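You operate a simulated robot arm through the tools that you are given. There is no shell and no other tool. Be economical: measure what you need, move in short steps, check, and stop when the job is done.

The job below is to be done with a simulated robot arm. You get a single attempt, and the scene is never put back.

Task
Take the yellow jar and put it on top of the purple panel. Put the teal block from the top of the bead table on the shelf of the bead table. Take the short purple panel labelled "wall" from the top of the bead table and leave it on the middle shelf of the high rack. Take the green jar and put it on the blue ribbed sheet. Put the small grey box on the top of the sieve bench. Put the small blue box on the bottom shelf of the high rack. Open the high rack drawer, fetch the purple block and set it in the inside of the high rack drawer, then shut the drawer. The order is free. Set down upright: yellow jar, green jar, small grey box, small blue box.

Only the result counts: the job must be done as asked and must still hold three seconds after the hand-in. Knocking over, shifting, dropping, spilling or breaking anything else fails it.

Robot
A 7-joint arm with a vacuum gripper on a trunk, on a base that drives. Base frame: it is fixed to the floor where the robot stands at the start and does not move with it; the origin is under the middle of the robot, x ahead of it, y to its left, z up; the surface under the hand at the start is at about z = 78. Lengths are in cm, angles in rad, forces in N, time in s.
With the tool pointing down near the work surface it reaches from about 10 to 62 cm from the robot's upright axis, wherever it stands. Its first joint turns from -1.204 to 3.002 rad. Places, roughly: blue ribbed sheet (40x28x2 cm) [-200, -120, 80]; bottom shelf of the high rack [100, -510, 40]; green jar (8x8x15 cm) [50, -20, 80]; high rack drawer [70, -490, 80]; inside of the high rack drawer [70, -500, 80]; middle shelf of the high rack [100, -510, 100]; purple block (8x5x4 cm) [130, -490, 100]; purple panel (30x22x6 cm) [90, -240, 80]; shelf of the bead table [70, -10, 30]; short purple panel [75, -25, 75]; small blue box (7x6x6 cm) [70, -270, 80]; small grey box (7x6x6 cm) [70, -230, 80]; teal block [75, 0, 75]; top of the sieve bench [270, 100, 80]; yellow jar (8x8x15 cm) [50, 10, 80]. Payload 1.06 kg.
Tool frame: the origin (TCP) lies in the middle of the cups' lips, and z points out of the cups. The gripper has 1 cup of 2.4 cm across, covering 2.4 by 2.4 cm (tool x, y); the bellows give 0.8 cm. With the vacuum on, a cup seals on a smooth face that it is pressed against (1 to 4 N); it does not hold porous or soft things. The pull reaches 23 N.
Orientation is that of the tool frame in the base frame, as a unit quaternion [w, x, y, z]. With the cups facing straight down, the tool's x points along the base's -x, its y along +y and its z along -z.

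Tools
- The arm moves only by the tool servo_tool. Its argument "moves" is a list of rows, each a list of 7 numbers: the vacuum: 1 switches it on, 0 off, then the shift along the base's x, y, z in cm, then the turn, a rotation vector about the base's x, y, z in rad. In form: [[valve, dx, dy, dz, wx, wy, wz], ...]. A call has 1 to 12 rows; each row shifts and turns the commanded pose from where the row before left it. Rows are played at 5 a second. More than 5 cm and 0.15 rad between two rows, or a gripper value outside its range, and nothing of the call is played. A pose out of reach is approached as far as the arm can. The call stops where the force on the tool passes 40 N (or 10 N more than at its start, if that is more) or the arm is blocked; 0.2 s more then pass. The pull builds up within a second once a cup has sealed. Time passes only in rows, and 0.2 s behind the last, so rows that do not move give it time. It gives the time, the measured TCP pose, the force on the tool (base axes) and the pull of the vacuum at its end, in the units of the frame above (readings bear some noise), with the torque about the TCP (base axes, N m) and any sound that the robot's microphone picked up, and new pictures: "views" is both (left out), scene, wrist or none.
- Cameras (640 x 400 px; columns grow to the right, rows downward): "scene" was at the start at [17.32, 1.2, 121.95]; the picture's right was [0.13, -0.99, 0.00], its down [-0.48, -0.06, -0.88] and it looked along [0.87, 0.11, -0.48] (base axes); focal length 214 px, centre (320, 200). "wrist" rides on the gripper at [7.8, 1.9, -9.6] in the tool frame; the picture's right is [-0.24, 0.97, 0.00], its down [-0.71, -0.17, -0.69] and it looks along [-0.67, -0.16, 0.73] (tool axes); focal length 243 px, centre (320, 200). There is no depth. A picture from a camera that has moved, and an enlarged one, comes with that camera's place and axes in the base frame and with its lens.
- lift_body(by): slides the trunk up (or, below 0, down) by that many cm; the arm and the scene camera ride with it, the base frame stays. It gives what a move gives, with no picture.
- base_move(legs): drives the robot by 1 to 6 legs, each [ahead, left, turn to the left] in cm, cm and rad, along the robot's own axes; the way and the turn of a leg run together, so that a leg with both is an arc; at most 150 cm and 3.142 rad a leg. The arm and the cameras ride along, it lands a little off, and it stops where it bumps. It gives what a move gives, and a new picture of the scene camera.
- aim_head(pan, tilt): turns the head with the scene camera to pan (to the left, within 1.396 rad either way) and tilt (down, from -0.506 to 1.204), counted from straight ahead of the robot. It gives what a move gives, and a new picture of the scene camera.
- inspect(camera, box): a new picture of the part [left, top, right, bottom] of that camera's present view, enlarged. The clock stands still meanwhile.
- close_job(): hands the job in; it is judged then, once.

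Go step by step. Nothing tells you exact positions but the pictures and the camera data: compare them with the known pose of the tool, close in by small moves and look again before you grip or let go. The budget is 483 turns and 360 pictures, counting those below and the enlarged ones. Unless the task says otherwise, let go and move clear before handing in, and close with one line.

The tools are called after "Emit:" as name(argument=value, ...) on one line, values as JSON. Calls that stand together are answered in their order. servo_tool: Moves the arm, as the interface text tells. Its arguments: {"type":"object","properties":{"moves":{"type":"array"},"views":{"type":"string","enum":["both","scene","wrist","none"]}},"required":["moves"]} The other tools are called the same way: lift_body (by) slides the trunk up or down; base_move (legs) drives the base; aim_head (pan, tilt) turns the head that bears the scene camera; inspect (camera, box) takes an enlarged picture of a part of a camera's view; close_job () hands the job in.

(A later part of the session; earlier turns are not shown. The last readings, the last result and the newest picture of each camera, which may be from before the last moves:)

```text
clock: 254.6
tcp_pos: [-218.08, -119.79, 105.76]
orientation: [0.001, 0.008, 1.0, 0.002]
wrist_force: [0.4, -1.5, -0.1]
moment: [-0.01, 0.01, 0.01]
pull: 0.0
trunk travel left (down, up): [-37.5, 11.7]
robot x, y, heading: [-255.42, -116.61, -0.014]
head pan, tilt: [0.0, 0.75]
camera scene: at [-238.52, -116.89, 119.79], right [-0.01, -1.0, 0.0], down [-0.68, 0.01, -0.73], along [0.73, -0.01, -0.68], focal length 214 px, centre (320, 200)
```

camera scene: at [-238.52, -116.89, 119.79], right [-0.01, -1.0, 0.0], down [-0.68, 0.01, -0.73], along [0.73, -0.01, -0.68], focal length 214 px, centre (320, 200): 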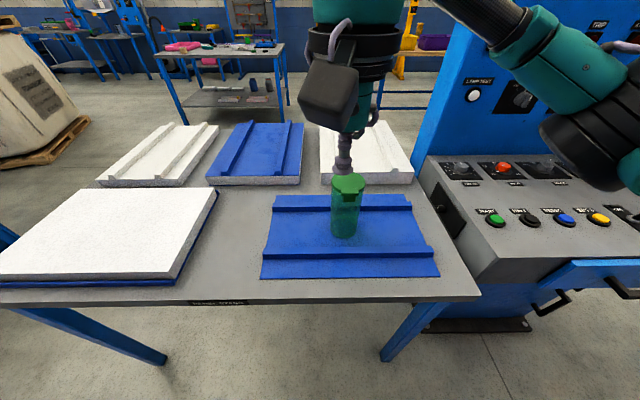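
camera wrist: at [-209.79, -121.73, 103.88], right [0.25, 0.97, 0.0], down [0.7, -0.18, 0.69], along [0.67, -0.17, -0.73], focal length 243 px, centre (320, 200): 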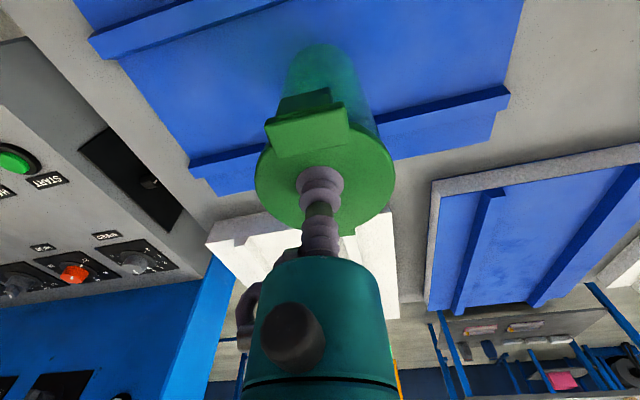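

Green jar stands on the ribbed sheet. Returning the same way to the bead table for the teal block.

Emit:
base_move(legs=[[0, 121, 0.013], [150, 0, 0], [72, 4, 0]])

```text
clock: 276.1
tcp_pos: [6.47, 9.34, 105.58]
orientation: [0.001, -0.008, 1.0, 0.001]
wrist_force: [-0.2, 0.9, -0.1]
moment: [-0.02, 0.02, -0.02]
pull: 0.0
trunk travel left (down, up): [-37.5, 11.7]
robot x, y, heading: [-30.54, 10.88, 0.013]
head pan, tilt: [0.0, 0.75]
camera scene: at [-14.0, 11.52, 119.78], right [0.02, -1.0, 0.0], down [-0.68, -0.01, -0.73], along [0.73, 0.01, -0.68], focal length 214 px, centre (320, 200)
```

scene: 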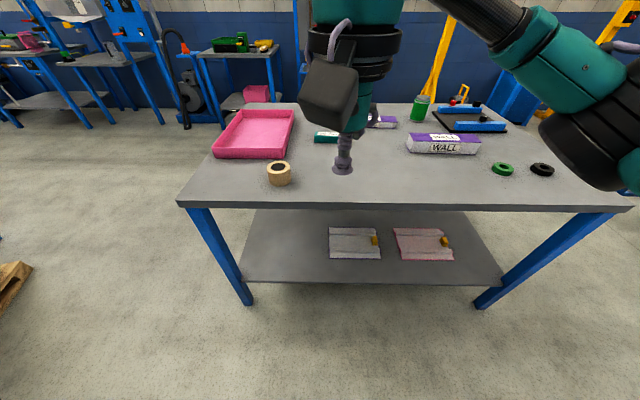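

Emit:
base_move(legs=[[39, -2, -0.013]])

Emit:
servo_tool(moves=[[0, 4.5, 0, 0, 0, 0, 0], [0, 4.5, 0, -2, 0, 0, 0], [0, 4.2, 0, -2, 0, 0, 0], [0, 3.5, 0, -3, 0, 0, 0], [0, 3, 0, -4, 0, 0, 0], [0, 0, 0, -3, 0, 0, 0], [0, 0, 0, 0, 0, 0, 0]])

```text
clock: 278.6
tcp_pos: [45.71, 6.94, 105.74]
orientation: [0.002, -0.001, 1.0, 0.002]
wrist_force: [-0.5, -0.2, -0.2]
moment: [0.0, -0.01, -0.02]
pull: 0.1
trunk travel left (down, up): [-37.5, 11.7]
robot x, y, heading: [8.53, 9.6, -0.003]
head pan, tilt: [0.0, 0.75]
camera scene: at [25.2, 9.63, 119.78], right [0.0, -1.0, 0.0], down [-0.68, 0.0, -0.73], along [0.73, 0.0, -0.68], focal length 214 px, centre (320, 200)
```

scene: 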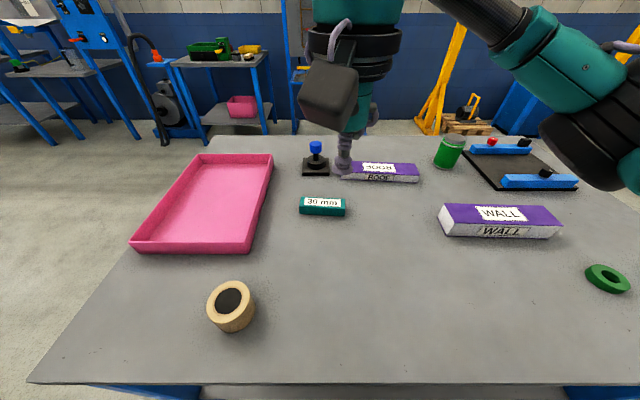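

```text
clock: 280.2
tcp_pos: [65.62, 6.95, 91.88]
orientation: [0.002, 0.0, 1.0, 0.002]
wrist_force: [0.1, 0.4, 0.4]
moment: [0.01, 0.04, 0.01]
pull: 0.0
trunk travel left (down, up): [-37.5, 11.7]
robot x, y, heading: [8.41, 9.99, 0.005]
head pan, tilt: [0.0, 0.75]
camera scene: at [25.16, 9.63, 119.79], right [0.0, -1.0, 0.0], down [-0.68, 0.0, -0.73], along [0.73, 0.0, -0.68], focal length 214 px, centre (320, 200)
camera wrist: at [57.56, 8.73, 101.28], right [0.23, 0.97, 0.0], down [0.71, -0.17, 0.69], along [0.67, -0.16, -0.73], focal length 243 px, centre (320, 200)
```

scene: 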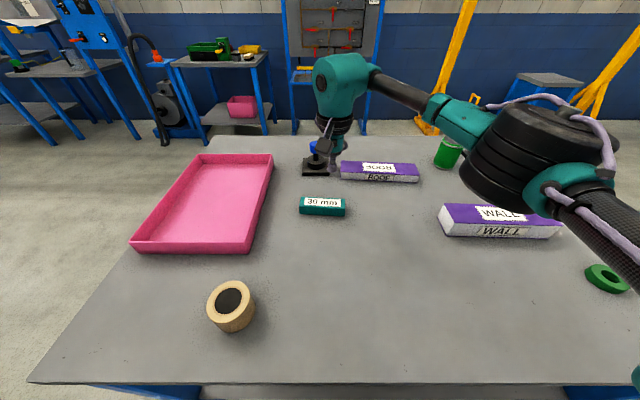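
wrist: 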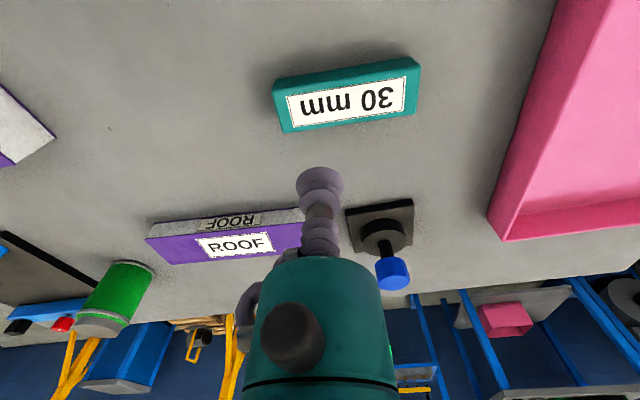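

Block label centre at about (66, 9.3, 81.3). Aligning and descending.

Emit:
servo_tool(moves=[[0, 0.4, 2.3, -3, 0, 0, 0], [0, 0, 0, -3, 0, 0, 0], [0, 0, 0, 0, 0, 0, 0]], views="wrist")

```text
clock: 281.0
tcp_pos: [65.69, 9.32, 85.63]
orientation: [0.002, 0.0, 1.0, 0.002]
wrist_force: [-0.3, -0.2, 0.0]
moment: [0.02, 0.01, -0.02]
pull: 0.0
trunk travel left (down, up): [-37.5, 11.7]
robot x, y, heading: [8.59, 9.57, -0.0]
head pan, tilt: [0.0, 0.75]
camera wrist: at [57.8, 11.16, 95.15], right [0.23, 0.97, 0.0], down [0.71, -0.17, 0.69], along [0.67, -0.16, -0.73], focal length 243 px, centre (320, 200)
```

wrist: 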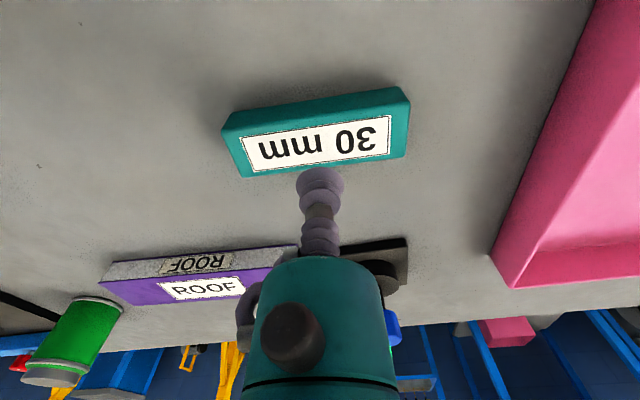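

Emit:
servo_tool(moves=[[1, 0, 0, -2, 0, 0, 0], [1, 0, 0, -1.2, 0, 0, 0], [1, 0, 0, -0.5, 0, 0, 0], [1, 0, 0, -0.4, 0, 0, 0], [1, 0, 0, 0, 0, 0, 0]], views="none")

```text
clock: 282.2
tcp_pos: [65.62, 9.36, 81.43]
orientation: [0.003, -0.001, 1.0, 0.002]
wrist_force: [-0.6, -0.1, -0.4]
moment: [0.0, -0.01, 0.01]
pull: 0.0
trunk travel left (down, up): [-37.5, 11.7]
robot x, y, heading: [8.28, 9.3, 0.0]
head pan, tilt: [0.0, 0.75]
```

Emit:
servo_tool(moves=[[1, 0, 0, -0.4, 0, 0, 0], [1, 0, 0, -0.3, 0, 0, 0], [1, 0, 0, -0.3, 0, 0, 0], [1, 0, 0, 0, 0, 0, 0]], views="none")

```text
clock: 283.2
tcp_pos: [65.49, 9.28, 80.71]
orientation: [0.004, -0.002, 1.0, 0.002]
wrist_force: [4.1, 4.1, 17.6]
moment: [-0.06, 0.06, -0.01]
pull: 23.0
trunk travel left (down, up): [-37.5, 11.7]
robot x, y, heading: [8.37, 9.61, 0.003]
head pan, tilt: [0.0, 0.75]
```

Sealed. Lifting, retracting, then backing away so I can lower the trunk safely.

Emit:
servo_tool(moves=[[1, 0, 0, 1, 0, 0, 0], [1, 0, 0, 3, 0, 0, 0], [1, 0, 0, 4, 0, 0, 0], [1, -2, 0, 4, 0, 0, 0], [1, -4.5, 0, 2, 0, 0, 0], [1, -4.5, 0, 2, 0, 0, 0], [1, -4.5, 0, 1, 0, 0, 0], [1, -4.5, 0, 1, 0, 0, 0], [1, 0, 0, 0, 0, 0, 0]], views="none")

Emit:
base_move(legs=[[-45, 0, 0]])

Emit:
lift_body(by=-20)

Emit:
aim_head(pan=0.0, tilt=0.5)

```text
clock: 285.2
tcp_pos: [45.58, 9.42, 98.57]
orientation: [0.002, 0.0, 1.0, 0.002]
wrist_force: [-1.0, -0.1, -1.7]
moment: [0.0, 0.0, 0.01]
pull: 22.5
trunk travel left (down, up): [-37.5, 11.7]
robot x, y, heading: [8.5, 9.46, -0.001]
head pan, tilt: [0.0, 0.75]
```

```text
clock: 287.9
tcp_pos: [1.05, 9.36, 98.61]
orientation: [0.002, -0.001, 1.0, 0.001]
wrist_force: [-1.1, -0.6, -1.6]
moment: [-0.01, 0.01, -0.01]
pull: 23.4
trunk travel left (down, up): [-37.5, 11.7]
robot x, y, heading: [-36.29, 9.54, 0.002]
head pan, tilt: [0.0, 0.75]
camera scene: at [-19.48, 9.58, 119.79], right [0.0, -1.0, 0.0], down [-0.68, 0.0, -0.73], along [0.73, 0.0, -0.68], focal length 214 px, centre (320, 200)
```

scene: 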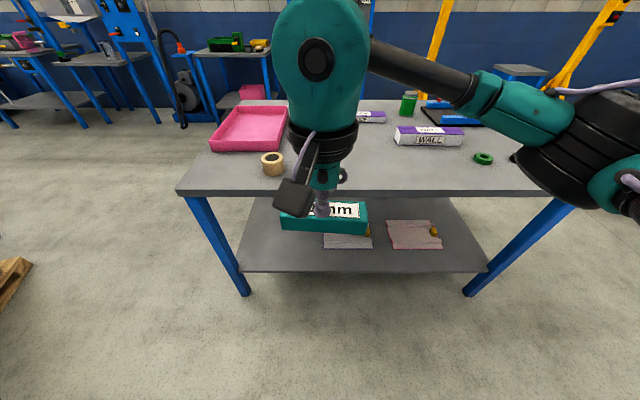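

```text
clock: 290.1
tcp_pos: [1.02, 9.39, 78.52]
orientation: [0.002, -0.001, 1.0, 0.001]
wrist_force: [0.3, -0.3, -2.0]
moment: [-0.01, 0.03, 0.02]
pull: 23.1
trunk travel left (down, up): [-17.5, 31.7]
robot x, y, heading: [-36.08, 9.4, -0.004]
head pan, tilt: [0.0, 0.75]
```

```text
clock: 290.8
tcp_pos: [1.1, 9.26, 78.49]
orientation: [0.001, -0.001, 1.0, 0.002]
wrist_force: [0.3, 0.8, -1.5]
moment: [0.02, 0.05, 0.01]
pull: 22.7
trunk travel left (down, up): [-17.5, 31.7]
robot x, y, heading: [-36.09, 9.67, 0.004]
head pan, tilt: [0.0, 0.499]
camera scene: at [-13.51, 9.59, 101.68], right [0.0, -1.0, 0.0], down [-0.48, 0.0, -0.88], along [0.88, 0.0, -0.48], focal length 214 px, centre (320, 200)
```

scene: 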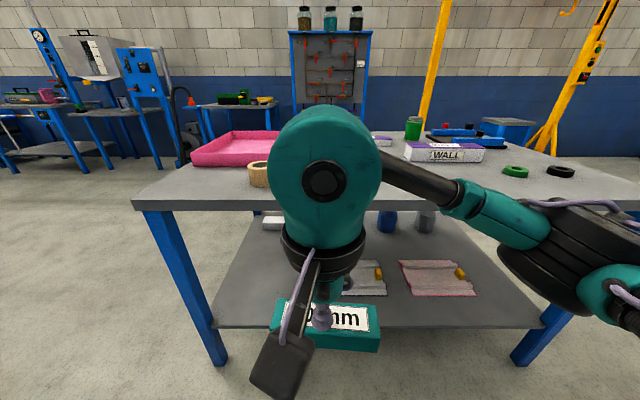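

The trunk leans a little forward as it lowers but I'm well back from the table. Lowering the rest of the way.

Emit:
lift_body(by=-17)

Emit:
servo_tool(moves=[[1, 0, 0, -4, 0, 0, 0], [1, 0, 0, -4, 0, 0, 0], [1, 0, 0, -4, 0, 0, 0], [1, 0, 0, -4, 0, 0, 0], [1, 0, 0, -4, 0, 0, 0], [1, 0, 0, 0, 0, 0, 0]])

```text
clock: 292.8
tcp_pos: [1.0, 9.39, 61.44]
orientation: [0.001, -0.001, 1.0, 0.001]
wrist_force: [-0.3, 0.9, -1.4]
moment: [0.01, 0.01, -0.03]
pull: 22.7
trunk travel left (down, up): [-0.5, 48.7]
robot x, y, heading: [-35.98, 9.26, 0.001]
head pan, tilt: [0.0, 0.499]
```

```text
clock: 294.2
tcp_pos: [0.99, 9.29, 41.52]
orientation: [0.002, -0.001, 1.0, 0.002]
wrist_force: [-0.3, -0.3, -1.1]
moment: [-0.01, 0.01, -0.01]
pull: 22.9
trunk travel left (down, up): [-0.5, 48.7]
robot x, y, heading: [-36.14, 8.94, 0.007]
head pan, tilt: [0.0, 0.499]
camera scene: at [-8.14, 9.6, 84.23], right [0.0, -1.0, 0.0], down [-0.48, 0.0, -0.88], along [0.88, 0.0, -0.48], focal length 214 px, centre (320, 200)
camera wrist: at [-6.94, 11.05, 51.14], right [0.23, 0.97, 0.0], down [0.71, -0.17, 0.69], along [0.67, -0.16, -0.73], focal length 243 px, centre (320, 200)
```

scene: 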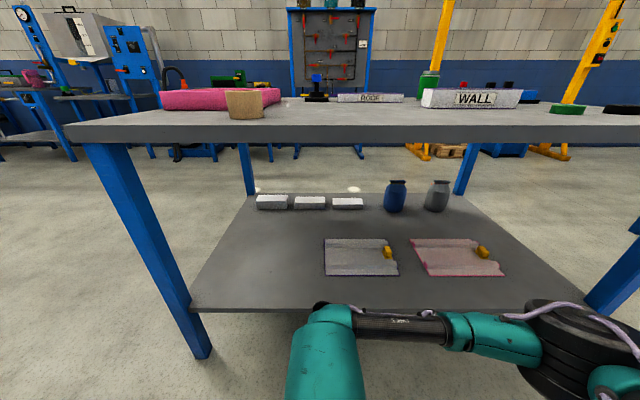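
wrist: 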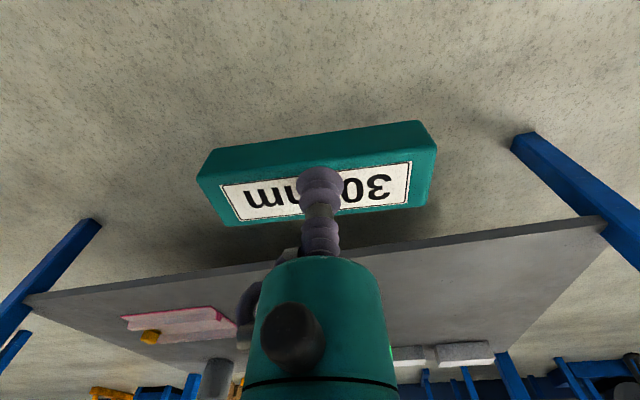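

The shelf is clearly visible: floor z≈28.5, table underside ≈75, and the front-left area is free. I'll drive in so the block hangs just ahead of the shelf at y≈20.

Emit:
base_move(legs=[[20, 12, 0]])

```text
clock: 295.9
tcp_pos: [20.74, 21.24, 41.76]
orientation: [0.002, -0.002, 1.0, 0.002]
wrist_force: [0.1, -0.3, -1.1]
moment: [-0.01, 0.04, -0.01]
pull: 22.6
trunk travel left (down, up): [-0.5, 48.7]
robot x, y, heading: [-16.39, 21.72, 0.003]
head pan, tilt: [0.0, 0.499]
camera scene: at [11.66, 21.54, 84.23], right [0.0, -1.0, 0.0], down [-0.48, 0.0, -0.88], along [0.88, 0.0, -0.48], focal length 214 px, centre (320, 200)
```

scene: 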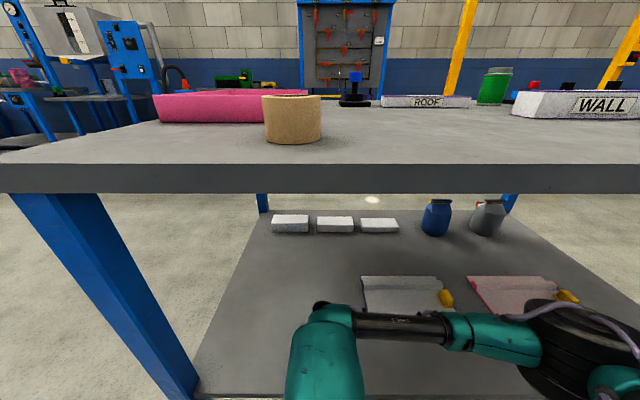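

Lowering the block to about 4 cm above shelf height, then sliding it in under the tabletop.

Emit:
servo_tool(moves=[[1, 0, 0, -3, 0, 0, 0], [1, 0, 0, -2.5, 0, 0, 0], [1, 4, 0, 0, 0, 0, 0], [1, 4, 0, 0, 0, 0, 0], [1, 4, 0.3, 0, 0, 0, 0], [1, 4, 0.3, 0, 0, 0, 0], [1, 3, 0, 0, 0, 0, 0], [1, 0, 0, 0, 0, 0, 0]])

```text
clock: 297.7
tcp_pos: [39.81, 21.92, 36.09]
orientation: [0.001, -0.002, 1.0, 0.002]
wrist_force: [-0.2, -0.7, -1.6]
moment: [-0.03, 0.0, 0.0]
pull: 22.9
trunk travel left (down, up): [-0.5, 48.7]
robot x, y, heading: [-16.11, 21.61, 0.006]
head pan, tilt: [0.0, 0.499]
camera scene: at [11.67, 21.54, 84.23], right [0.0, -1.0, 0.0], down [-0.48, 0.0, -0.88], along [0.88, 0.0, -0.48], focal length 214 px, centre (320, 200)
camera wrist: at [31.9, 23.74, 45.65], right [0.23, 0.97, 0.0], down [0.71, -0.17, 0.69], along [0.67, -0.16, -0.73], focal length 243 px, centre (320, 200)
```

scene: 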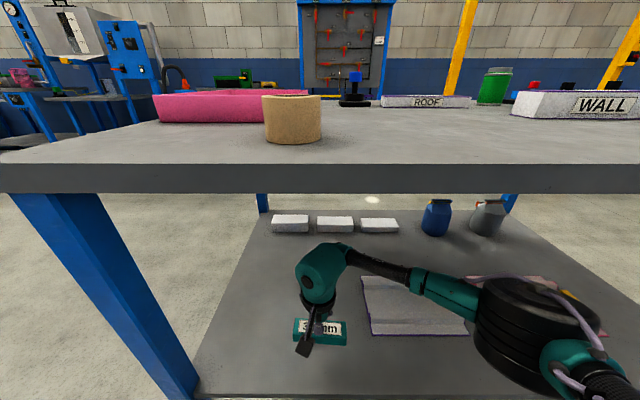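
wrist: 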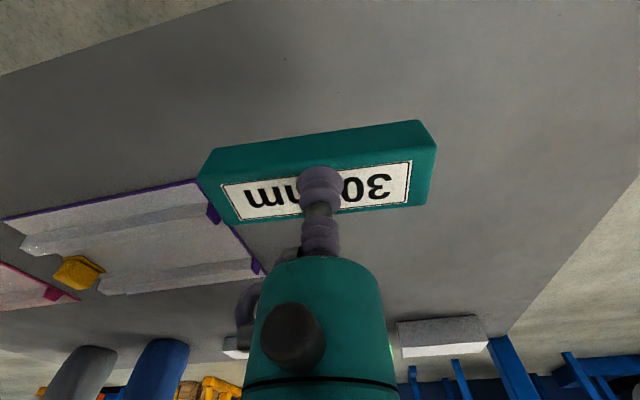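

The block hangs over free shelf. Lowering to contact.

Emit:
servo_tool(moves=[[1, 0, 0, -2, 0, 0, 0], [1, 0, 0, -1, 0, 0, 0], [1, 0, 0, -0.6, 0, 0, 0], [1, 0, 0, -0.4, 0, 0, 0], [1, 0, 0, 0, 0, 0, 0]], views="none")

```text
clock: 298.9
tcp_pos: [39.83, 21.71, 32.04]
orientation: [0.002, -0.002, 1.0, 0.001]
wrist_force: [0.7, 0.0, -1.9]
moment: [-0.03, -0.01, 0.0]
pull: 22.9
trunk travel left (down, up): [-0.5, 48.7]
robot x, y, heading: [-16.08, 21.62, 0.003]
head pan, tilt: [0.0, 0.499]
```

Emit:
servo_tool(moves=[[1, 0, 0, -0.4, 0, 0, 0], [1, 0, 0, -0.4, 0, 0, 0], [1, 0, 0, -0.4, 0, 0, 0], [1, 0, 0, -0.3, 0, 0, 0], [1, 0, 0, 0, 0, 0, 0]], views="none")

```text
clock: 300.1
tcp_pos: [39.78, 21.76, 30.59]
orientation: [0.002, -0.001, 1.0, 0.001]
wrist_force: [-0.2, 0.0, -2.0]
moment: [-0.01, 0.03, -0.02]
pull: 22.7
trunk travel left (down, up): [-0.5, 48.7]
robot x, y, heading: [-16.23, 21.21, 0.004]
head pan, tilt: [0.0, 0.499]
```

Emit:
servo_tool(moves=[[1, 0, 0, -0.5, 0, 0, 0], [1, 0, 0, -0.4, 0, 0, 0], [1, 0, 0, -0.4, 0, 0, 0], [1, 0, 0, 0, 0, 0, 0]], views="none")

Emit:
inspect(camera="scene", box=[260, 260, 420, 400])

```text
clock: 301.1
tcp_pos: [39.82, 21.77, 29.33]
orientation: [0.002, -0.002, 1.0, 0.002]
wrist_force: [-0.7, -0.3, -1.6]
moment: [-0.02, -0.01, 0.02]
pull: 23.1
trunk travel left (down, up): [-0.5, 48.7]
robot x, y, heading: [-16.54, 21.22, 0.005]
head pan, tilt: [0.0, 0.499]
```

```text
2.86 times, centred on (340, 330) of scene
camera zoom: at [11.67, 21.54, 84.23], right [0.0, -1.0, 0.0], down [-0.48, 0.0, -0.88], along [0.88, 0.0, -0.48], focal length 613 px, centre (263, -171)
```

zoom: 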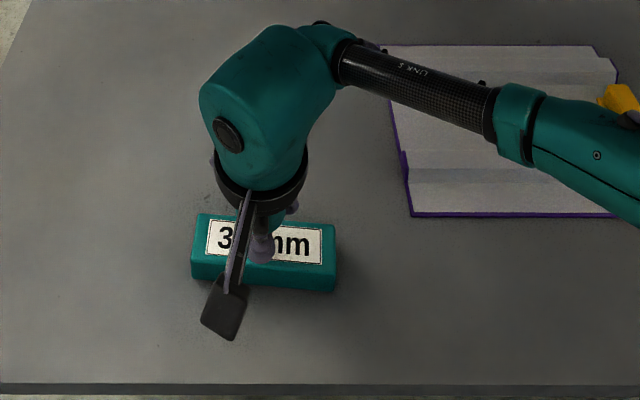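

Emit:
servo_tool(moves=[[1, 0, 0, -0.4, 0, 0, 0], [1, 0, 0, -0.4, 0, 0, 0], [1, 0, 0, -0.4, 0, 0, 0], [1, 0, 0, -0.4, 0, 0, 0], [1, 0, 0, 0, 0, 0, 0]], views="none")

```text
clock: 302.4
tcp_pos: [39.96, 21.88, 28.13]
orientation: [0.005, -0.002, 1.0, 0.004]
wrist_force: [-2.9, -2.1, 16.6]
moment: [0.01, 0.02, 0.02]
pull: 22.8
trunk travel left (down, up): [-0.5, 48.7]
robot x, y, heading: [-16.58, 21.65, -0.001]
head pan, tilt: [0.0, 0.499]
stopped in row 5: the force on the tool passed its limit at 41 N (the readings are from after the stop); the commanded pose is now the measured one
```

Contact on the shelf. Releasing, rising a little, and withdrawing from under the table.

Emit:
servo_tool(moves=[[1, 0, 0, 0.2, 0, 0, 0], [0, 0, 0, 0, 0, 0, 0], [0, 0, 0, 0, 0, 0, 0], [0, 0, 0, 0, 0, 0, 0], [0, 0, 0, 0.8, 0, 0, 0], [0, 0, 0, 2, 0, 0, 0], [0, 0, 0, 4, 0, 0, 0], [0, -4, 0, 0, 0, 0, 0], [0, -4.5, 0, 0, 0, 0, 0], [0, -4.5, 0, 0, 0, 0, 0], [0, -4.5, 0, 0, 0, 0, 0], [0, -4.5, 0, 0, 0, 0, 0]], views="scene")

```text
clock: 305.0
tcp_pos: [17.91, 21.71, 34.77]
orientation: [0.003, -0.001, 1.0, 0.003]
wrist_force: [0.1, 0.2, -0.2]
moment: [0.03, -0.02, 0.03]
pull: 0.0
trunk travel left (down, up): [-0.5, 48.7]
robot x, y, heading: [-16.43, 20.98, 0.005]
head pan, tilt: [0.0, 0.499]
camera scene: at [11.67, 21.53, 84.23], right [0.0, -1.0, 0.0], down [-0.48, 0.0, -0.88], along [0.88, 0.0, -0.48], focal length 214 px, centre (320, 200)
```

scene: 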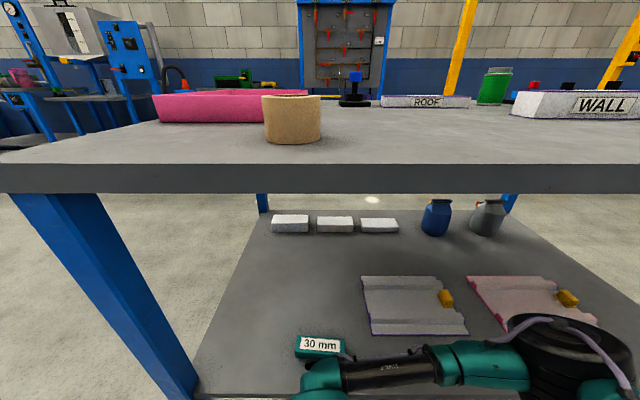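

Teal block rests on the shelf. Backing off, raising the trunk to its start height, and positioning for the WALL panel near (60, -37).

Emit:
base_move(legs=[[-24, 0, 0]])

Emit:
lift_body(by=37)

Emit:
servo_tool(moves=[[0, 3, 0, 4, 0, 0, 0], [0, 0, 0, 4.5, 0, 0, 0], [0, 0, 0, 4.5, 0, 0, 0], [0, 0, 0, 4.5, 0, 0, 0], [0, 0, 0, 4.5, 0, 0, 0], [0, 0, 0, 4.5, 0, 0, 0], [0, 0, 0, 4.5, 0, 0, 0]], views="none")

Emit:
base_move(legs=[[10, -54, 0], [36, 0, 0]])

Emit:
aim_head(pan=0.0, tilt=0.75)

```text
clock: 306.8
tcp_pos: [-5.92, 21.62, 34.71]
orientation: [0.003, 0.002, 1.0, 0.002]
wrist_force: [0.0, 0.0, -0.1]
moment: [-0.03, 0.01, -0.02]
pull: 0.0
trunk travel left (down, up): [-0.5, 48.7]
robot x, y, heading: [-40.0, 21.32, 0.0]
head pan, tilt: [0.0, 0.499]
camera scene: at [-12.21, 21.4, 84.23], right [0.0, -1.0, 0.0], down [-0.48, 0.0, -0.88], along [0.88, 0.0, -0.48], focal length 214 px, centre (320, 200)
```

scene: 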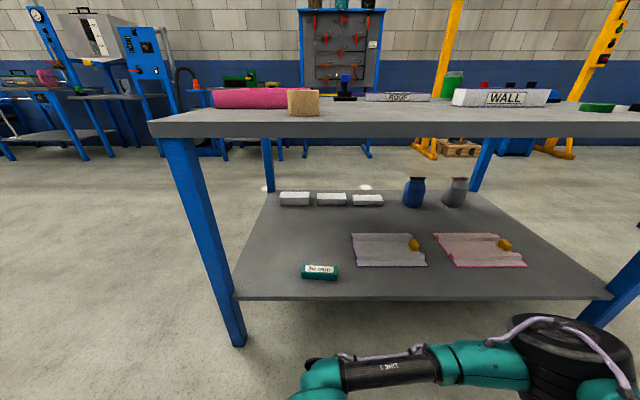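

```text
clock: 310.4
tcp_pos: [-5.91, 21.49, 71.78]
orientation: [0.003, 0.001, 1.0, 0.002]
wrist_force: [0.9, 0.3, 0.0]
moment: [0.02, 0.01, 0.02]
pull: 0.1
trunk travel left (down, up): [-37.5, 11.7]
robot x, y, heading: [-39.91, 21.14, -0.004]
head pan, tilt: [0.0, 0.499]
```

```text
clock: 312.0
tcp_pos: [-2.72, 21.37, 102.87]
orientation: [0.003, 0.001, 1.0, 0.003]
wrist_force: [-0.2, 1.3, 0.3]
moment: [0.02, -0.01, 0.05]
pull: 0.1
trunk travel left (down, up): [-37.5, 11.7]
robot x, y, heading: [-40.33, 21.53, -0.002]
head pan, tilt: [0.0, 0.499]
```

```text
clock: 319.2
tcp_pos: [43.22, -33.11, 102.7]
orientation: [0.004, 0.0, 1.0, 0.002]
wrist_force: [0.6, 0.3, 0.0]
moment: [-0.01, -0.03, -0.03]
pull: 0.1
trunk travel left (down, up): [-37.5, 11.7]
robot x, y, heading: [6.09, -33.18, 0.005]
head pan, tilt: [0.0, 0.499]
camera scene: at [23.36, -33.02, 121.98], right [0.0, -1.0, 0.0], down [-0.48, 0.0, -0.88], along [0.88, 0.0, -0.48], focal length 214 px, centre (320, 200)
```

scene: 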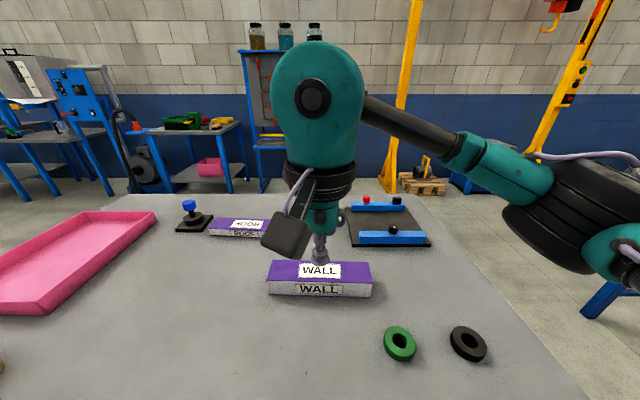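

```text
clock: 319.9
tcp_pos: [43.29, -32.97, 102.78]
orientation: [0.004, 0.0, 1.0, 0.003]
wrist_force: [0.0, 0.4, 0.0]
moment: [-0.04, -0.03, 0.0]
pull: 0.1
trunk travel left (down, up): [-37.5, 11.7]
robot x, y, heading: [5.94, -33.31, -0.002]
head pan, tilt: [0.0, 0.75]
camera scene: at [22.52, -33.02, 119.79], right [0.0, -1.0, 0.0], down [-0.68, 0.0, -0.73], along [0.73, 0.0, -0.68], focal length 214 px, centre (320, 200)
```

scene: 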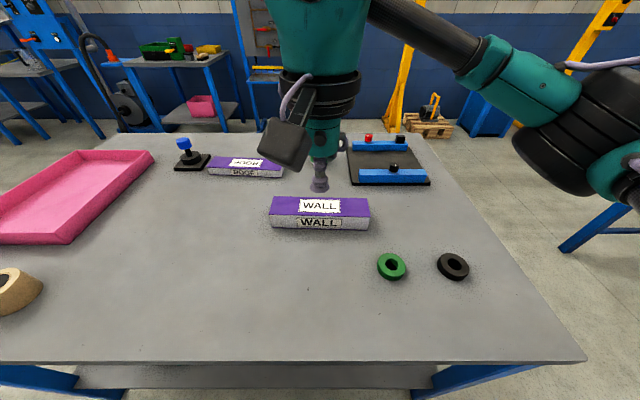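

WALL panel's top centre is about (60.5, -33, 82). Moving over it.

Emit:
servo_tool(moves=[[0, 4.5, 0, -1, 0, 0, 0], [0, 4.5, 0, -2, 0, 0, 0], [0, 4.2, 0, -2, 0, 0, 0], [0, 4, 0, -3, 0, 0, 0], [0, 0, 0, -4, 0, 0, 0], [0, 0, 0, -3, 0, 0, 0], [0, 0, 0, 0, 0, 0, 0]], views="wrist")

```text
clock: 321.5
tcp_pos: [60.36, -33.2, 87.77]
orientation: [0.003, 0.0, 1.0, 0.003]
wrist_force: [0.9, -0.5, 0.6]
moment: [-0.01, -0.01, -0.01]
pull: 0.1
trunk travel left (down, up): [-37.5, 11.7]
robot x, y, heading: [5.85, -32.8, 0.004]
head pan, tilt: [0.0, 0.75]
camera wrist: at [52.42, -31.29, 97.31], right [0.24, 0.97, 0.01], down [0.7, -0.17, 0.69], along [0.67, -0.16, -0.72], focal length 243 px, centre (320, 200)
```

wrist: 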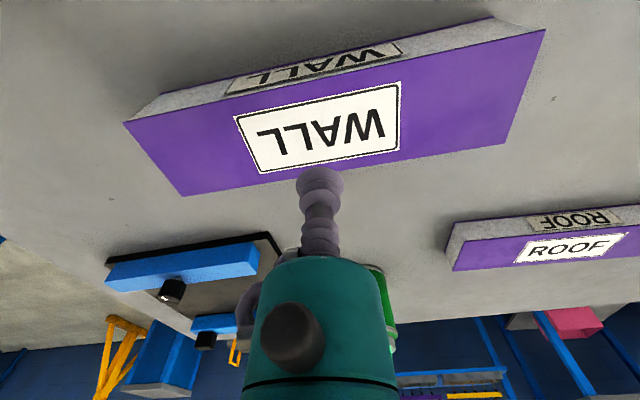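

Emit:
servo_tool(moves=[[0, -0.3, 0.3, -3, 0, 0, 0], [1, 0, 0, -1.5, 0, 0, 0], [1, 0, 0, -0.6, 0, 0, 0], [1, 0, 0, -0.5, 0, 0, 0], [1, 0, 0, -0.4, 0, 0, 0], [1, 0, 0, 0, 0, 0, 0]], views="wrist")

```text
clock: 322.9
tcp_pos: [60.19, -32.79, 81.99]
orientation: [0.005, 0.001, 1.0, 0.003]
wrist_force: [2.3, -8.1, 30.5]
moment: [0.06, 0.1, 0.0]
pull: 23.4
trunk travel left (down, up): [-37.5, 11.7]
robot x, y, heading: [5.85, -33.3, 0.003]
head pan, tilt: [0.0, 0.75]
camera wrist: at [52.19, -30.97, 91.59], right [0.24, 0.97, 0.01], down [0.7, -0.18, 0.69], along [0.67, -0.16, -0.72], focal length 243 px, centre (320, 200)
```

wrist: 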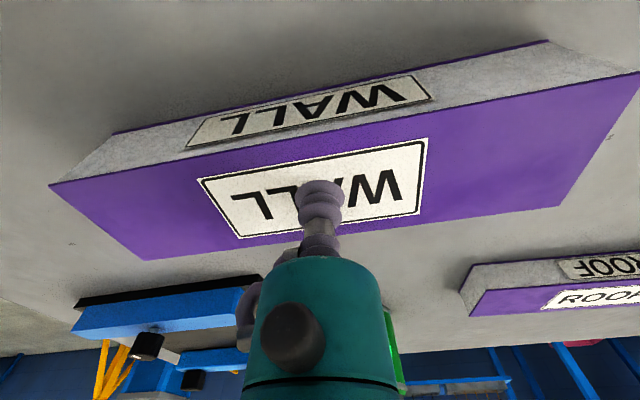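

Sealed. Lifting slowly and checking that it holds.

Emit:
servo_tool(moves=[[1, 0, 0, 0.6, 0, 0, 0], [1, 0, 0, 1, 0, 0, 0], [1, 0, 0, 2, 0, 0, 0], [1, 0, 0, 4, 0, 0, 0], [1, -1, 0, 4, 0, 0, 0], [1, -4, 0, 3, 0, 0, 0], [1, -4.5, 0, 2, 0, 0, 0], [1, -4.5, 0, 2, 0, 0, 0], [1, -4.5, 0, 1, 0, 0, 0], [1, -4, 0, 1, 0, 0, 0], [1, 0, 0, 0, 0, 0, 0]])

```text
clock: 325.3
tcp_pos: [37.64, -32.78, 102.24]
orientation: [0.004, 0.001, 1.0, 0.002]
wrist_force: [0.0, 0.2, -1.6]
moment: [-0.02, 0.0, 0.03]
pull: 22.6
trunk travel left (down, up): [-37.5, 11.7]
robot x, y, heading: [5.82, -32.94, 0.005]
head pan, tilt: [0.0, 0.75]
camera scene: at [22.53, -33.03, 119.79], right [0.0, -1.0, 0.0], down [-0.68, 0.0, -0.73], along [0.73, 0.0, -0.68], focal length 214 px, centre (320, 200)
camera wrist: at [29.73, -31.04, 111.83], right [0.24, 0.97, 0.01], down [0.7, -0.18, 0.69], along [0.67, -0.16, -0.72], focal length 243 px, centre (320, 200)
```

scene: 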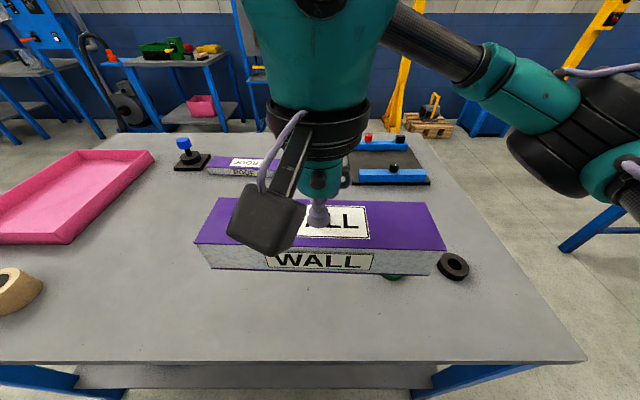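
wrist: 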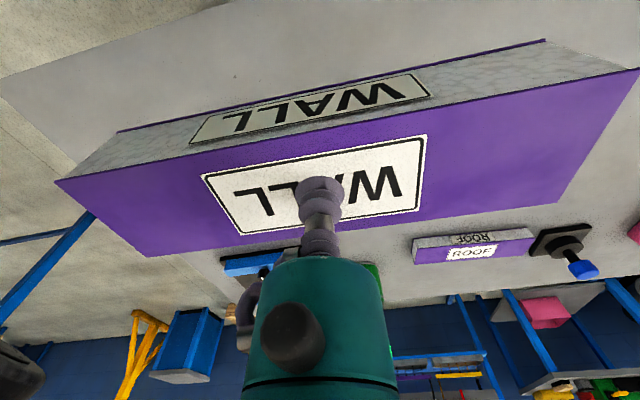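

Panel held well. Now driving toward the high rack: back off, slide along the workbench's near side, then turn to face the rack.

Emit:
base_move(legs=[[-32, 0, 0], [0, -150, 0], [0, -150, 0], [0, -50, 0], [0, 0, -1.57]])

Emit:
aim_head(pan=0.8, tilt=0.35)

```text
clock: 361.4
tcp_pos: [-7.49, -411.23, 102.29]
orientation: [0.005, 0.682, 0.731, -0.001]
wrist_force: [0.4, 0.4, -1.6]
moment: [0.03, -0.01, -0.01]
pull: 23.2
trunk travel left (down, up): [-37.5, 11.7]
robot x, y, heading: [-10.53, -379.34, -1.5]
head pan, tilt: [0.0, 0.75]
camera scene: at [-8.85, -396.13, 119.79], right [-1.0, -0.07, 0.0], down [-0.05, 0.68, -0.73], along [0.05, -0.73, -0.68], focal length 214 px, centre (320, 200)
```

scene: 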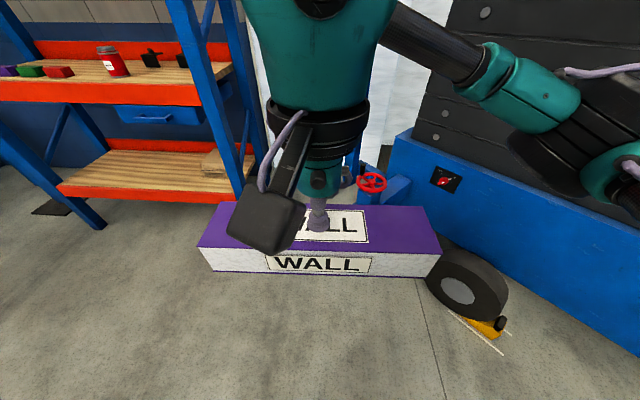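

```text
clock: 362.5
tcp_pos: [-7.55, -411.12, 102.3]
orientation: [0.004, 0.682, 0.732, 0.0]
wrist_force: [-0.1, -0.8, -1.5]
moment: [0.01, 0.01, 0.0]
pull: 22.5
trunk travel left (down, up): [-37.5, 11.7]
robot x, y, heading: [-9.72, -379.71, -1.501]
head pan, tilt: [0.799, 0.351]
camera scene: at [-2.32, -393.88, 123.35], right [-0.65, -0.76, 0.0], down [-0.26, 0.22, -0.94], along [0.72, -0.61, -0.34], focal length 214 px, centre (320, 200)
```

scene: 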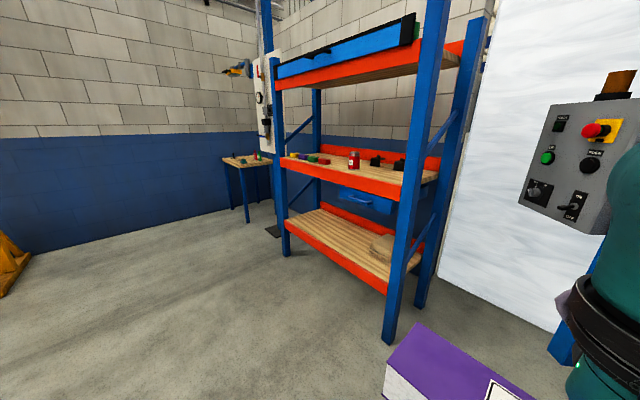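

The rack front is at y≈-486, spanning x≈41..157, with the middle shelf near z≈95 and a blue drawer beneath it. I'll slide left in front of the rack.

Emit:
base_move(legs=[[0, 105, -0.07]])

Emit:
aim_head(pan=0.0, tilt=0.4)

```text
clock: 372.1
tcp_pos: [96.25, -407.45, 102.32]
orientation: [0.005, 0.707, 0.707, -0.001]
wrist_force: [0.1, -0.3, -2.2]
moment: [0.02, -0.03, -0.01]
pull: 22.9
trunk travel left (down, up): [-37.5, 11.7]
robot x, y, heading: [95.96, -375.46, -1.564]
head pan, tilt: [0.799, 0.351]
camera scene: at [102.7, -390.49, 123.35], right [-0.7, -0.72, 0.0], down [-0.25, 0.24, -0.94], along [0.68, -0.65, -0.34], focal length 214 px, centre (320, 200)
```

scene: 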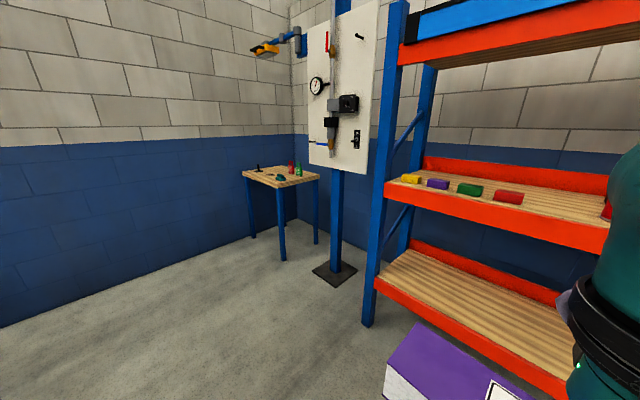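

```text
clock: 373.2
tcp_pos: [96.31, -407.64, 102.14]
orientation: [0.004, 0.707, 0.708, -0.001]
wrist_force: [-0.1, -0.1, -1.2]
moment: [0.0, 0.01, 0.0]
pull: 23.2
trunk travel left (down, up): [-37.5, 11.7]
robot x, y, heading: [95.91, -375.31, -1.567]
head pan, tilt: [0.0, 0.4]
camera scene: at [96.04, -393.28, 122.9], right [-1.0, 0.0, 0.0], down [0.0, 0.39, -0.92], along [0.0, -0.92, -0.39], focal length 214 px, centre (320, 200)
```

scene: 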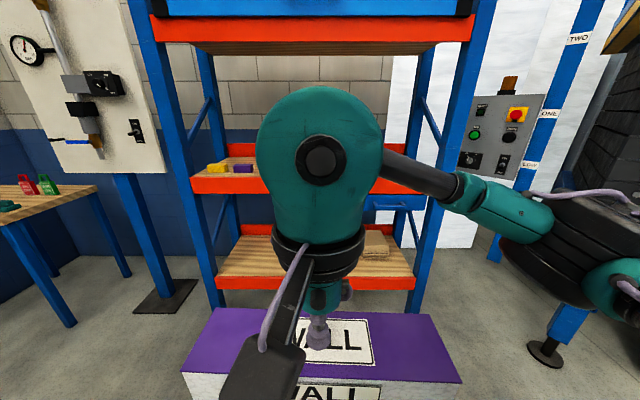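

The arm blocks the view of the middle shelf; I'll lower the tool to see over it.

Emit:
servo_tool(moves=[[1, 0, 0, -4.5, 0, 0, 0], [1, 0, 0, -4.5, 0, 0, 0], [1, 0, 0, -4.5, 0, 0, 0], [1, 0, 0, -4.5, 0, 0, 0], [1, 0, 0, -4.5, 0, 0, 0], [1, 0, 0, 0, 0, 0, 0]], views="scene")

Emit:
inspect(camera="scene", box=[180, 120, 460, 300])

```text
clock: 374.6
tcp_pos: [96.44, -407.45, 79.74]
orientation: [0.004, 0.706, 0.708, -0.001]
wrist_force: [0.0, 0.1, -2.3]
moment: [-0.02, 0.0, 0.03]
pull: 22.6
trunk travel left (down, up): [-37.5, 11.7]
robot x, y, heading: [96.16, -375.8, -1.571]
head pan, tilt: [0.0, 0.4]
camera scene: at [96.03, -393.28, 122.9], right [-1.0, 0.0, 0.0], down [0.0, 0.39, -0.92], along [0.0, -0.92, -0.39], focal length 214 px, centre (320, 200)
```

scene: 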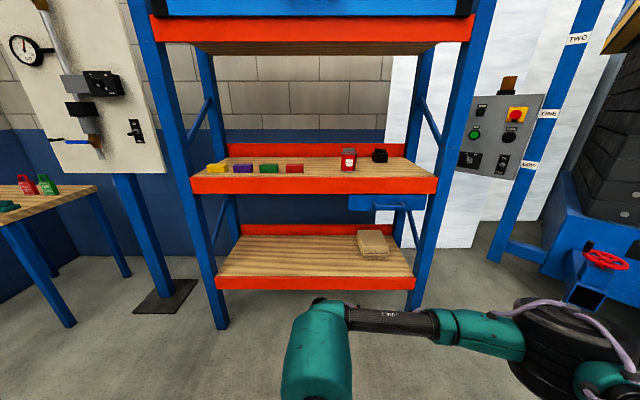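

```text
2.22 times, centred on (320, 210) of scene
camera zoom: at [96.03, -393.28, 122.9], right [-1.0, 0.0, 0.0], down [0.0, 0.39, -0.92], along [0.0, -0.92, -0.39], focal length 477 px, centre (320, 178)
```

zoom: 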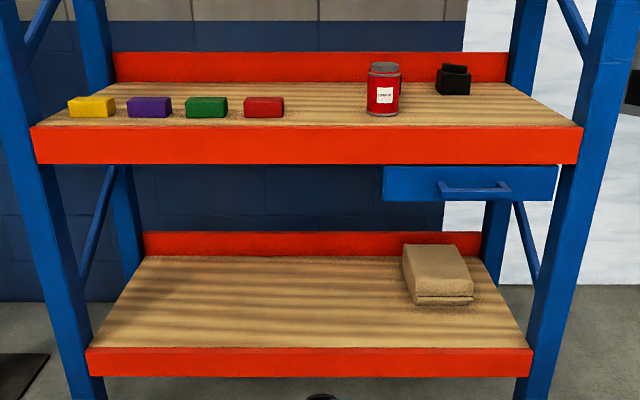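

I see the blocks row, canister and free space behind the blocks on the middle shelf (z≈94.8, depth to y≈-529). I'll set the panel behind the row near (125, -505), coming in at z≈107 under the top shelf (145).

Emit:
servo_tool(moves=[[1, 0, 0, 4.5, 0, 0, 0], [1, 0, 0, 4.5, 0, 0, 0], [1, 0, 0, 4.5, 0, 0, 0], [1, 0, 0, 4.5, 0, 0, 0], [1, 0, 0, 4.5, 0, 0, 0], [1, 0, 0, 0, 0, 0, 0]], views="none")

Emit:
lift_body(by=5)

Emit:
base_move(legs=[[0, 29, 0], [45, 0, 0]])

```text
clock: 376.0
tcp_pos: [96.16, -407.49, 102.44]
orientation: [0.004, 0.706, 0.708, -0.001]
wrist_force: [0.1, 0.4, -1.5]
moment: [0.02, 0.0, -0.01]
pull: 22.9
trunk travel left (down, up): [-37.5, 11.7]
robot x, y, heading: [95.66, -375.61, -1.568]
head pan, tilt: [0.0, 0.4]
```

```text
clock: 376.9
tcp_pos: [96.3, -407.53, 107.26]
orientation: [0.003, 0.707, 0.707, 0.0]
wrist_force: [0.4, -0.7, -1.4]
moment: [0.03, -0.03, -0.04]
pull: 22.9
trunk travel left (down, up): [-42.5, 6.7]
robot x, y, heading: [95.89, -375.75, -1.567]
head pan, tilt: [0.0, 0.4]
```

```text
clock: 382.4
tcp_pos: [125.07, -452.44, 107.33]
orientation: [0.005, 0.709, 0.705, -0.001]
wrist_force: [0.1, 0.1, -0.4]
moment: [-0.02, 0.01, -0.01]
pull: 23.3
trunk travel left (down, up): [-42.5, 6.7]
robot x, y, heading: [125.0, -420.43, -1.577]
head pan, tilt: [0.0, 0.4]
camera scene: at [124.97, -436.04, 128.59], right [-1.0, 0.0, 0.0], down [0.0, 0.39, -0.92], along [0.0, -0.92, -0.39], focal length 214 px, centre (320, 200)
```

scene: 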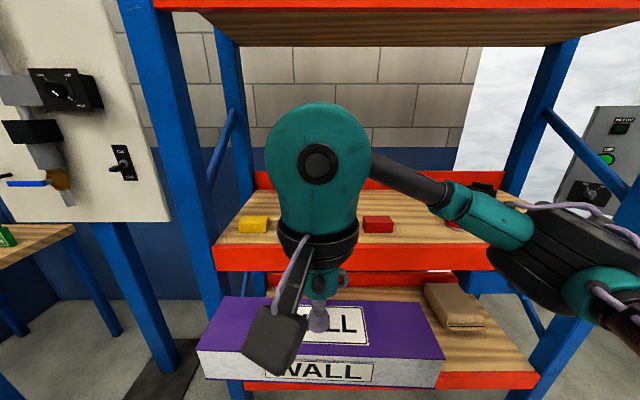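

The elbow would come near the canister, so I'll stand further left (x≈148), raise the trunk more, and keep the tool to the robot's right so the elbow stays clear.

Emit:
servo_tool(moves=[[1, 0, 0, -3, 0, 0, 0], [1, 0, 0, -3, 0, 0, 0], [1, 0, 0, 0, 0, 0, 0]], views="none")

Emit:
lift_body(by=6)

Emit:
base_move(legs=[[0, 23, 0.006]])

Emit:
servo_tool(moves=[[1, -4.5, 0, 0, 0, 0, 0], [1, -4.5, 0, 0, 0, 0, 0], [1, -4.5, 0, 0, 0, 0, 0], [1, 0, 0, 0, 0, 0, 0]], views="scene")

```text
clock: 383.2
tcp_pos: [125.26, -452.51, 101.41]
orientation: [0.005, 0.708, 0.706, 0.0]
wrist_force: [0.8, 0.0, -0.3]
moment: [-0.01, -0.01, -0.01]
pull: 22.8
trunk travel left (down, up): [-42.5, 6.7]
robot x, y, heading: [125.1, -420.57, -1.571]
head pan, tilt: [0.0, 0.4]
```

```text
clock: 384.2
tcp_pos: [125.18, -452.42, 107.37]
orientation: [0.003, 0.708, 0.706, 0.0]
wrist_force: [0.5, 0.2, -1.5]
moment: [0.0, -0.01, 0.0]
pull: 22.9
trunk travel left (down, up): [-48.5, 0.7]
robot x, y, heading: [125.18, -420.18, -1.578]
head pan, tilt: [0.0, 0.4]
```

```text
clock: 386.9
tcp_pos: [148.56, -452.45, 107.24]
orientation: [0.005, 0.706, 0.708, -0.001]
wrist_force: [-0.1, 0.4, -2.2]
moment: [0.0, 0.02, 0.01]
pull: 22.6
trunk travel left (down, up): [-48.5, 0.7]
robot x, y, heading: [147.95, -420.75, -1.571]
head pan, tilt: [0.0, 0.4]
camera scene: at [148.17, -430.75, 135.31], right [-1.0, -0.01, 0.0], down [0.0, 0.39, -0.92], along [0.0, -0.92, -0.39], focal length 214 px, centre (320, 200)
```

scene: 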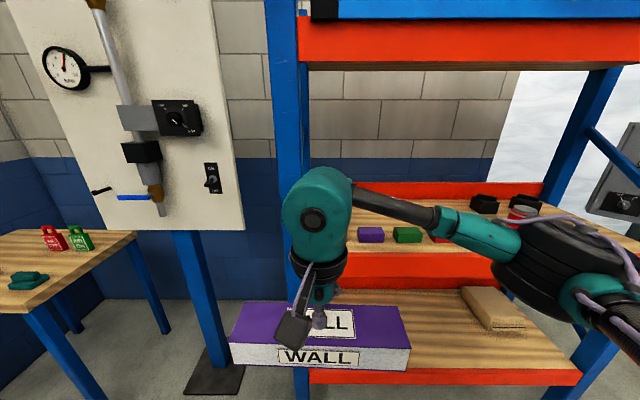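

```text
clock: 387.9
tcp_pos: [135.11, -452.34, 107.28]
orientation: [0.004, 0.706, 0.709, -0.001]
wrist_force: [0.3, -0.2, -0.8]
moment: [0.0, 0.0, 0.01]
pull: 22.9
trunk travel left (down, up): [-48.5, 0.7]
robot x, y, heading: [148.52, -420.58, -1.565]
head pan, tilt: [0.0, 0.4]
camera scene: at [148.19, -430.77, 135.31], right [-1.0, -0.01, 0.0], down [0.0, 0.39, -0.92], along [0.0, -0.92, -0.39], focal length 214 px, centre (320, 200)
```

scene: 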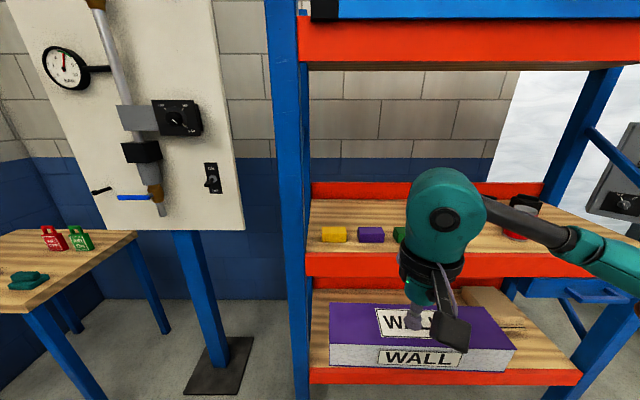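

Inner post edge is at x≈151.5. Driving ahead 28 with the panel at z≈103 above the shelf lip.

Emit:
base_move(legs=[[28, 0, 0]])

Emit:
aim_head(pan=-0.5, tilt=0.7)

```text
clock: 389.8
tcp_pos: [135.2, -480.18, 107.35]
orientation: [0.005, 0.705, 0.709, 0.0]
wrist_force: [0.4, 0.0, -0.8]
moment: [0.01, -0.03, -0.01]
pull: 22.9
trunk travel left (down, up): [-48.5, 0.7]
robot x, y, heading: [148.58, -448.53, -1.561]
head pan, tilt: [0.0, 0.4]
camera scene: at [148.3, -458.65, 135.31], right [-1.0, -0.01, 0.0], down [0.0, 0.39, -0.92], along [0.01, -0.92, -0.39], focal length 214 px, centre (320, 200)
```

scene: 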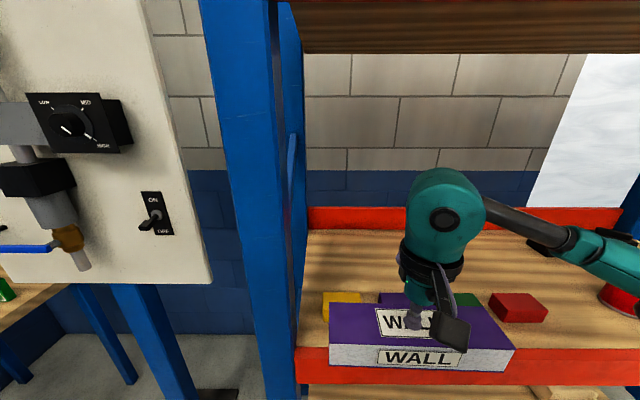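

```text
clock: 390.7
tcp_pos: [135.18, -480.12, 107.3]
orientation: [0.004, 0.705, 0.709, 0.0]
wrist_force: [0.1, 1.2, -0.9]
moment: [-0.01, 0.02, 0.0]
pull: 22.7
trunk travel left (down, up): [-48.5, 0.7]
robot x, y, heading: [148.05, -448.31, -1.566]
head pan, tilt: [-0.499, 0.7]
camera scene: at [144.23, -456.8, 132.63], right [-0.88, 0.47, 0.0], down [0.3, 0.57, -0.77], along [-0.36, -0.67, -0.64], focal length 214 px, centre (320, 200)
```

scene: 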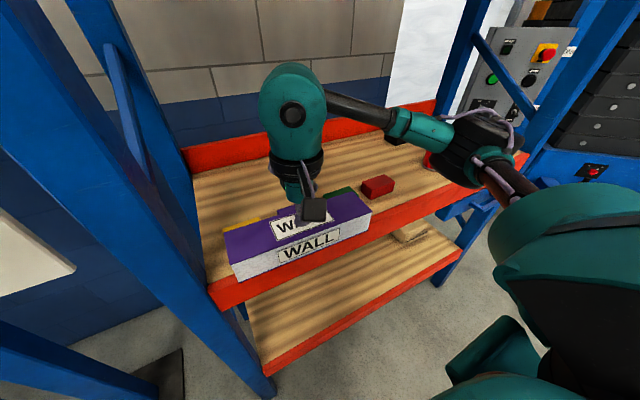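

Elbow is at roughly (102, -476, 114), clear of the canister. Extending the panel over the blocks row toward y=-503.

Emit:
servo_tool(moves=[[1, 0, -4.5, 0, 0, 0, 0], [1, 0, -4.5, 0, 0, 0, 0], [1, 0, -4.5, 0, 0, 0, 0], [1, 0, 0, 0, 0, 0, 0]])

```text
clock: 391.7
tcp_pos: [135.26, -493.54, 107.22]
orientation: [0.004, 0.706, 0.709, -0.001]
wrist_force: [-0.4, 0.4, -1.4]
moment: [0.02, -0.04, -0.02]
pull: 22.2
trunk travel left (down, up): [-48.5, 0.7]
robot x, y, heading: [148.51, -448.47, -1.564]
head pan, tilt: [-0.499, 0.7]
camera scene: at [144.21, -456.77, 132.63], right [-0.88, 0.47, 0.0], down [0.31, 0.57, -0.77], along [-0.36, -0.67, -0.64], focal length 214 px, centre (320, 200)
camera wrist: at [136.92, -485.65, 116.7], right [0.97, -0.23, 0.01], down [-0.17, -0.7, 0.69], along [-0.15, -0.67, -0.72], focal length 243 px, centre (320, 200)
```

scene: 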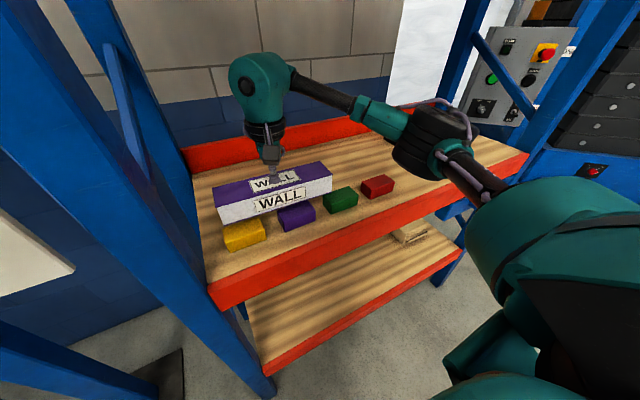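
wrist: 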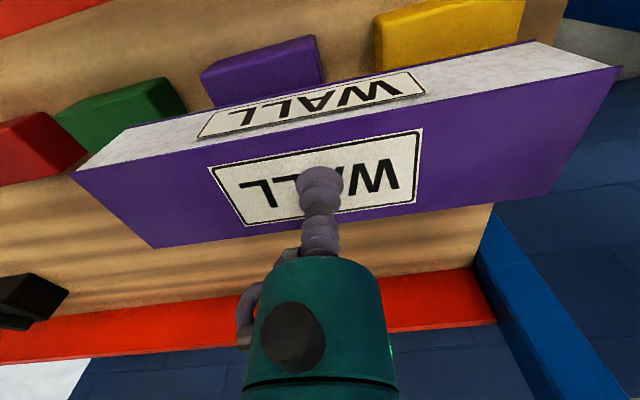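

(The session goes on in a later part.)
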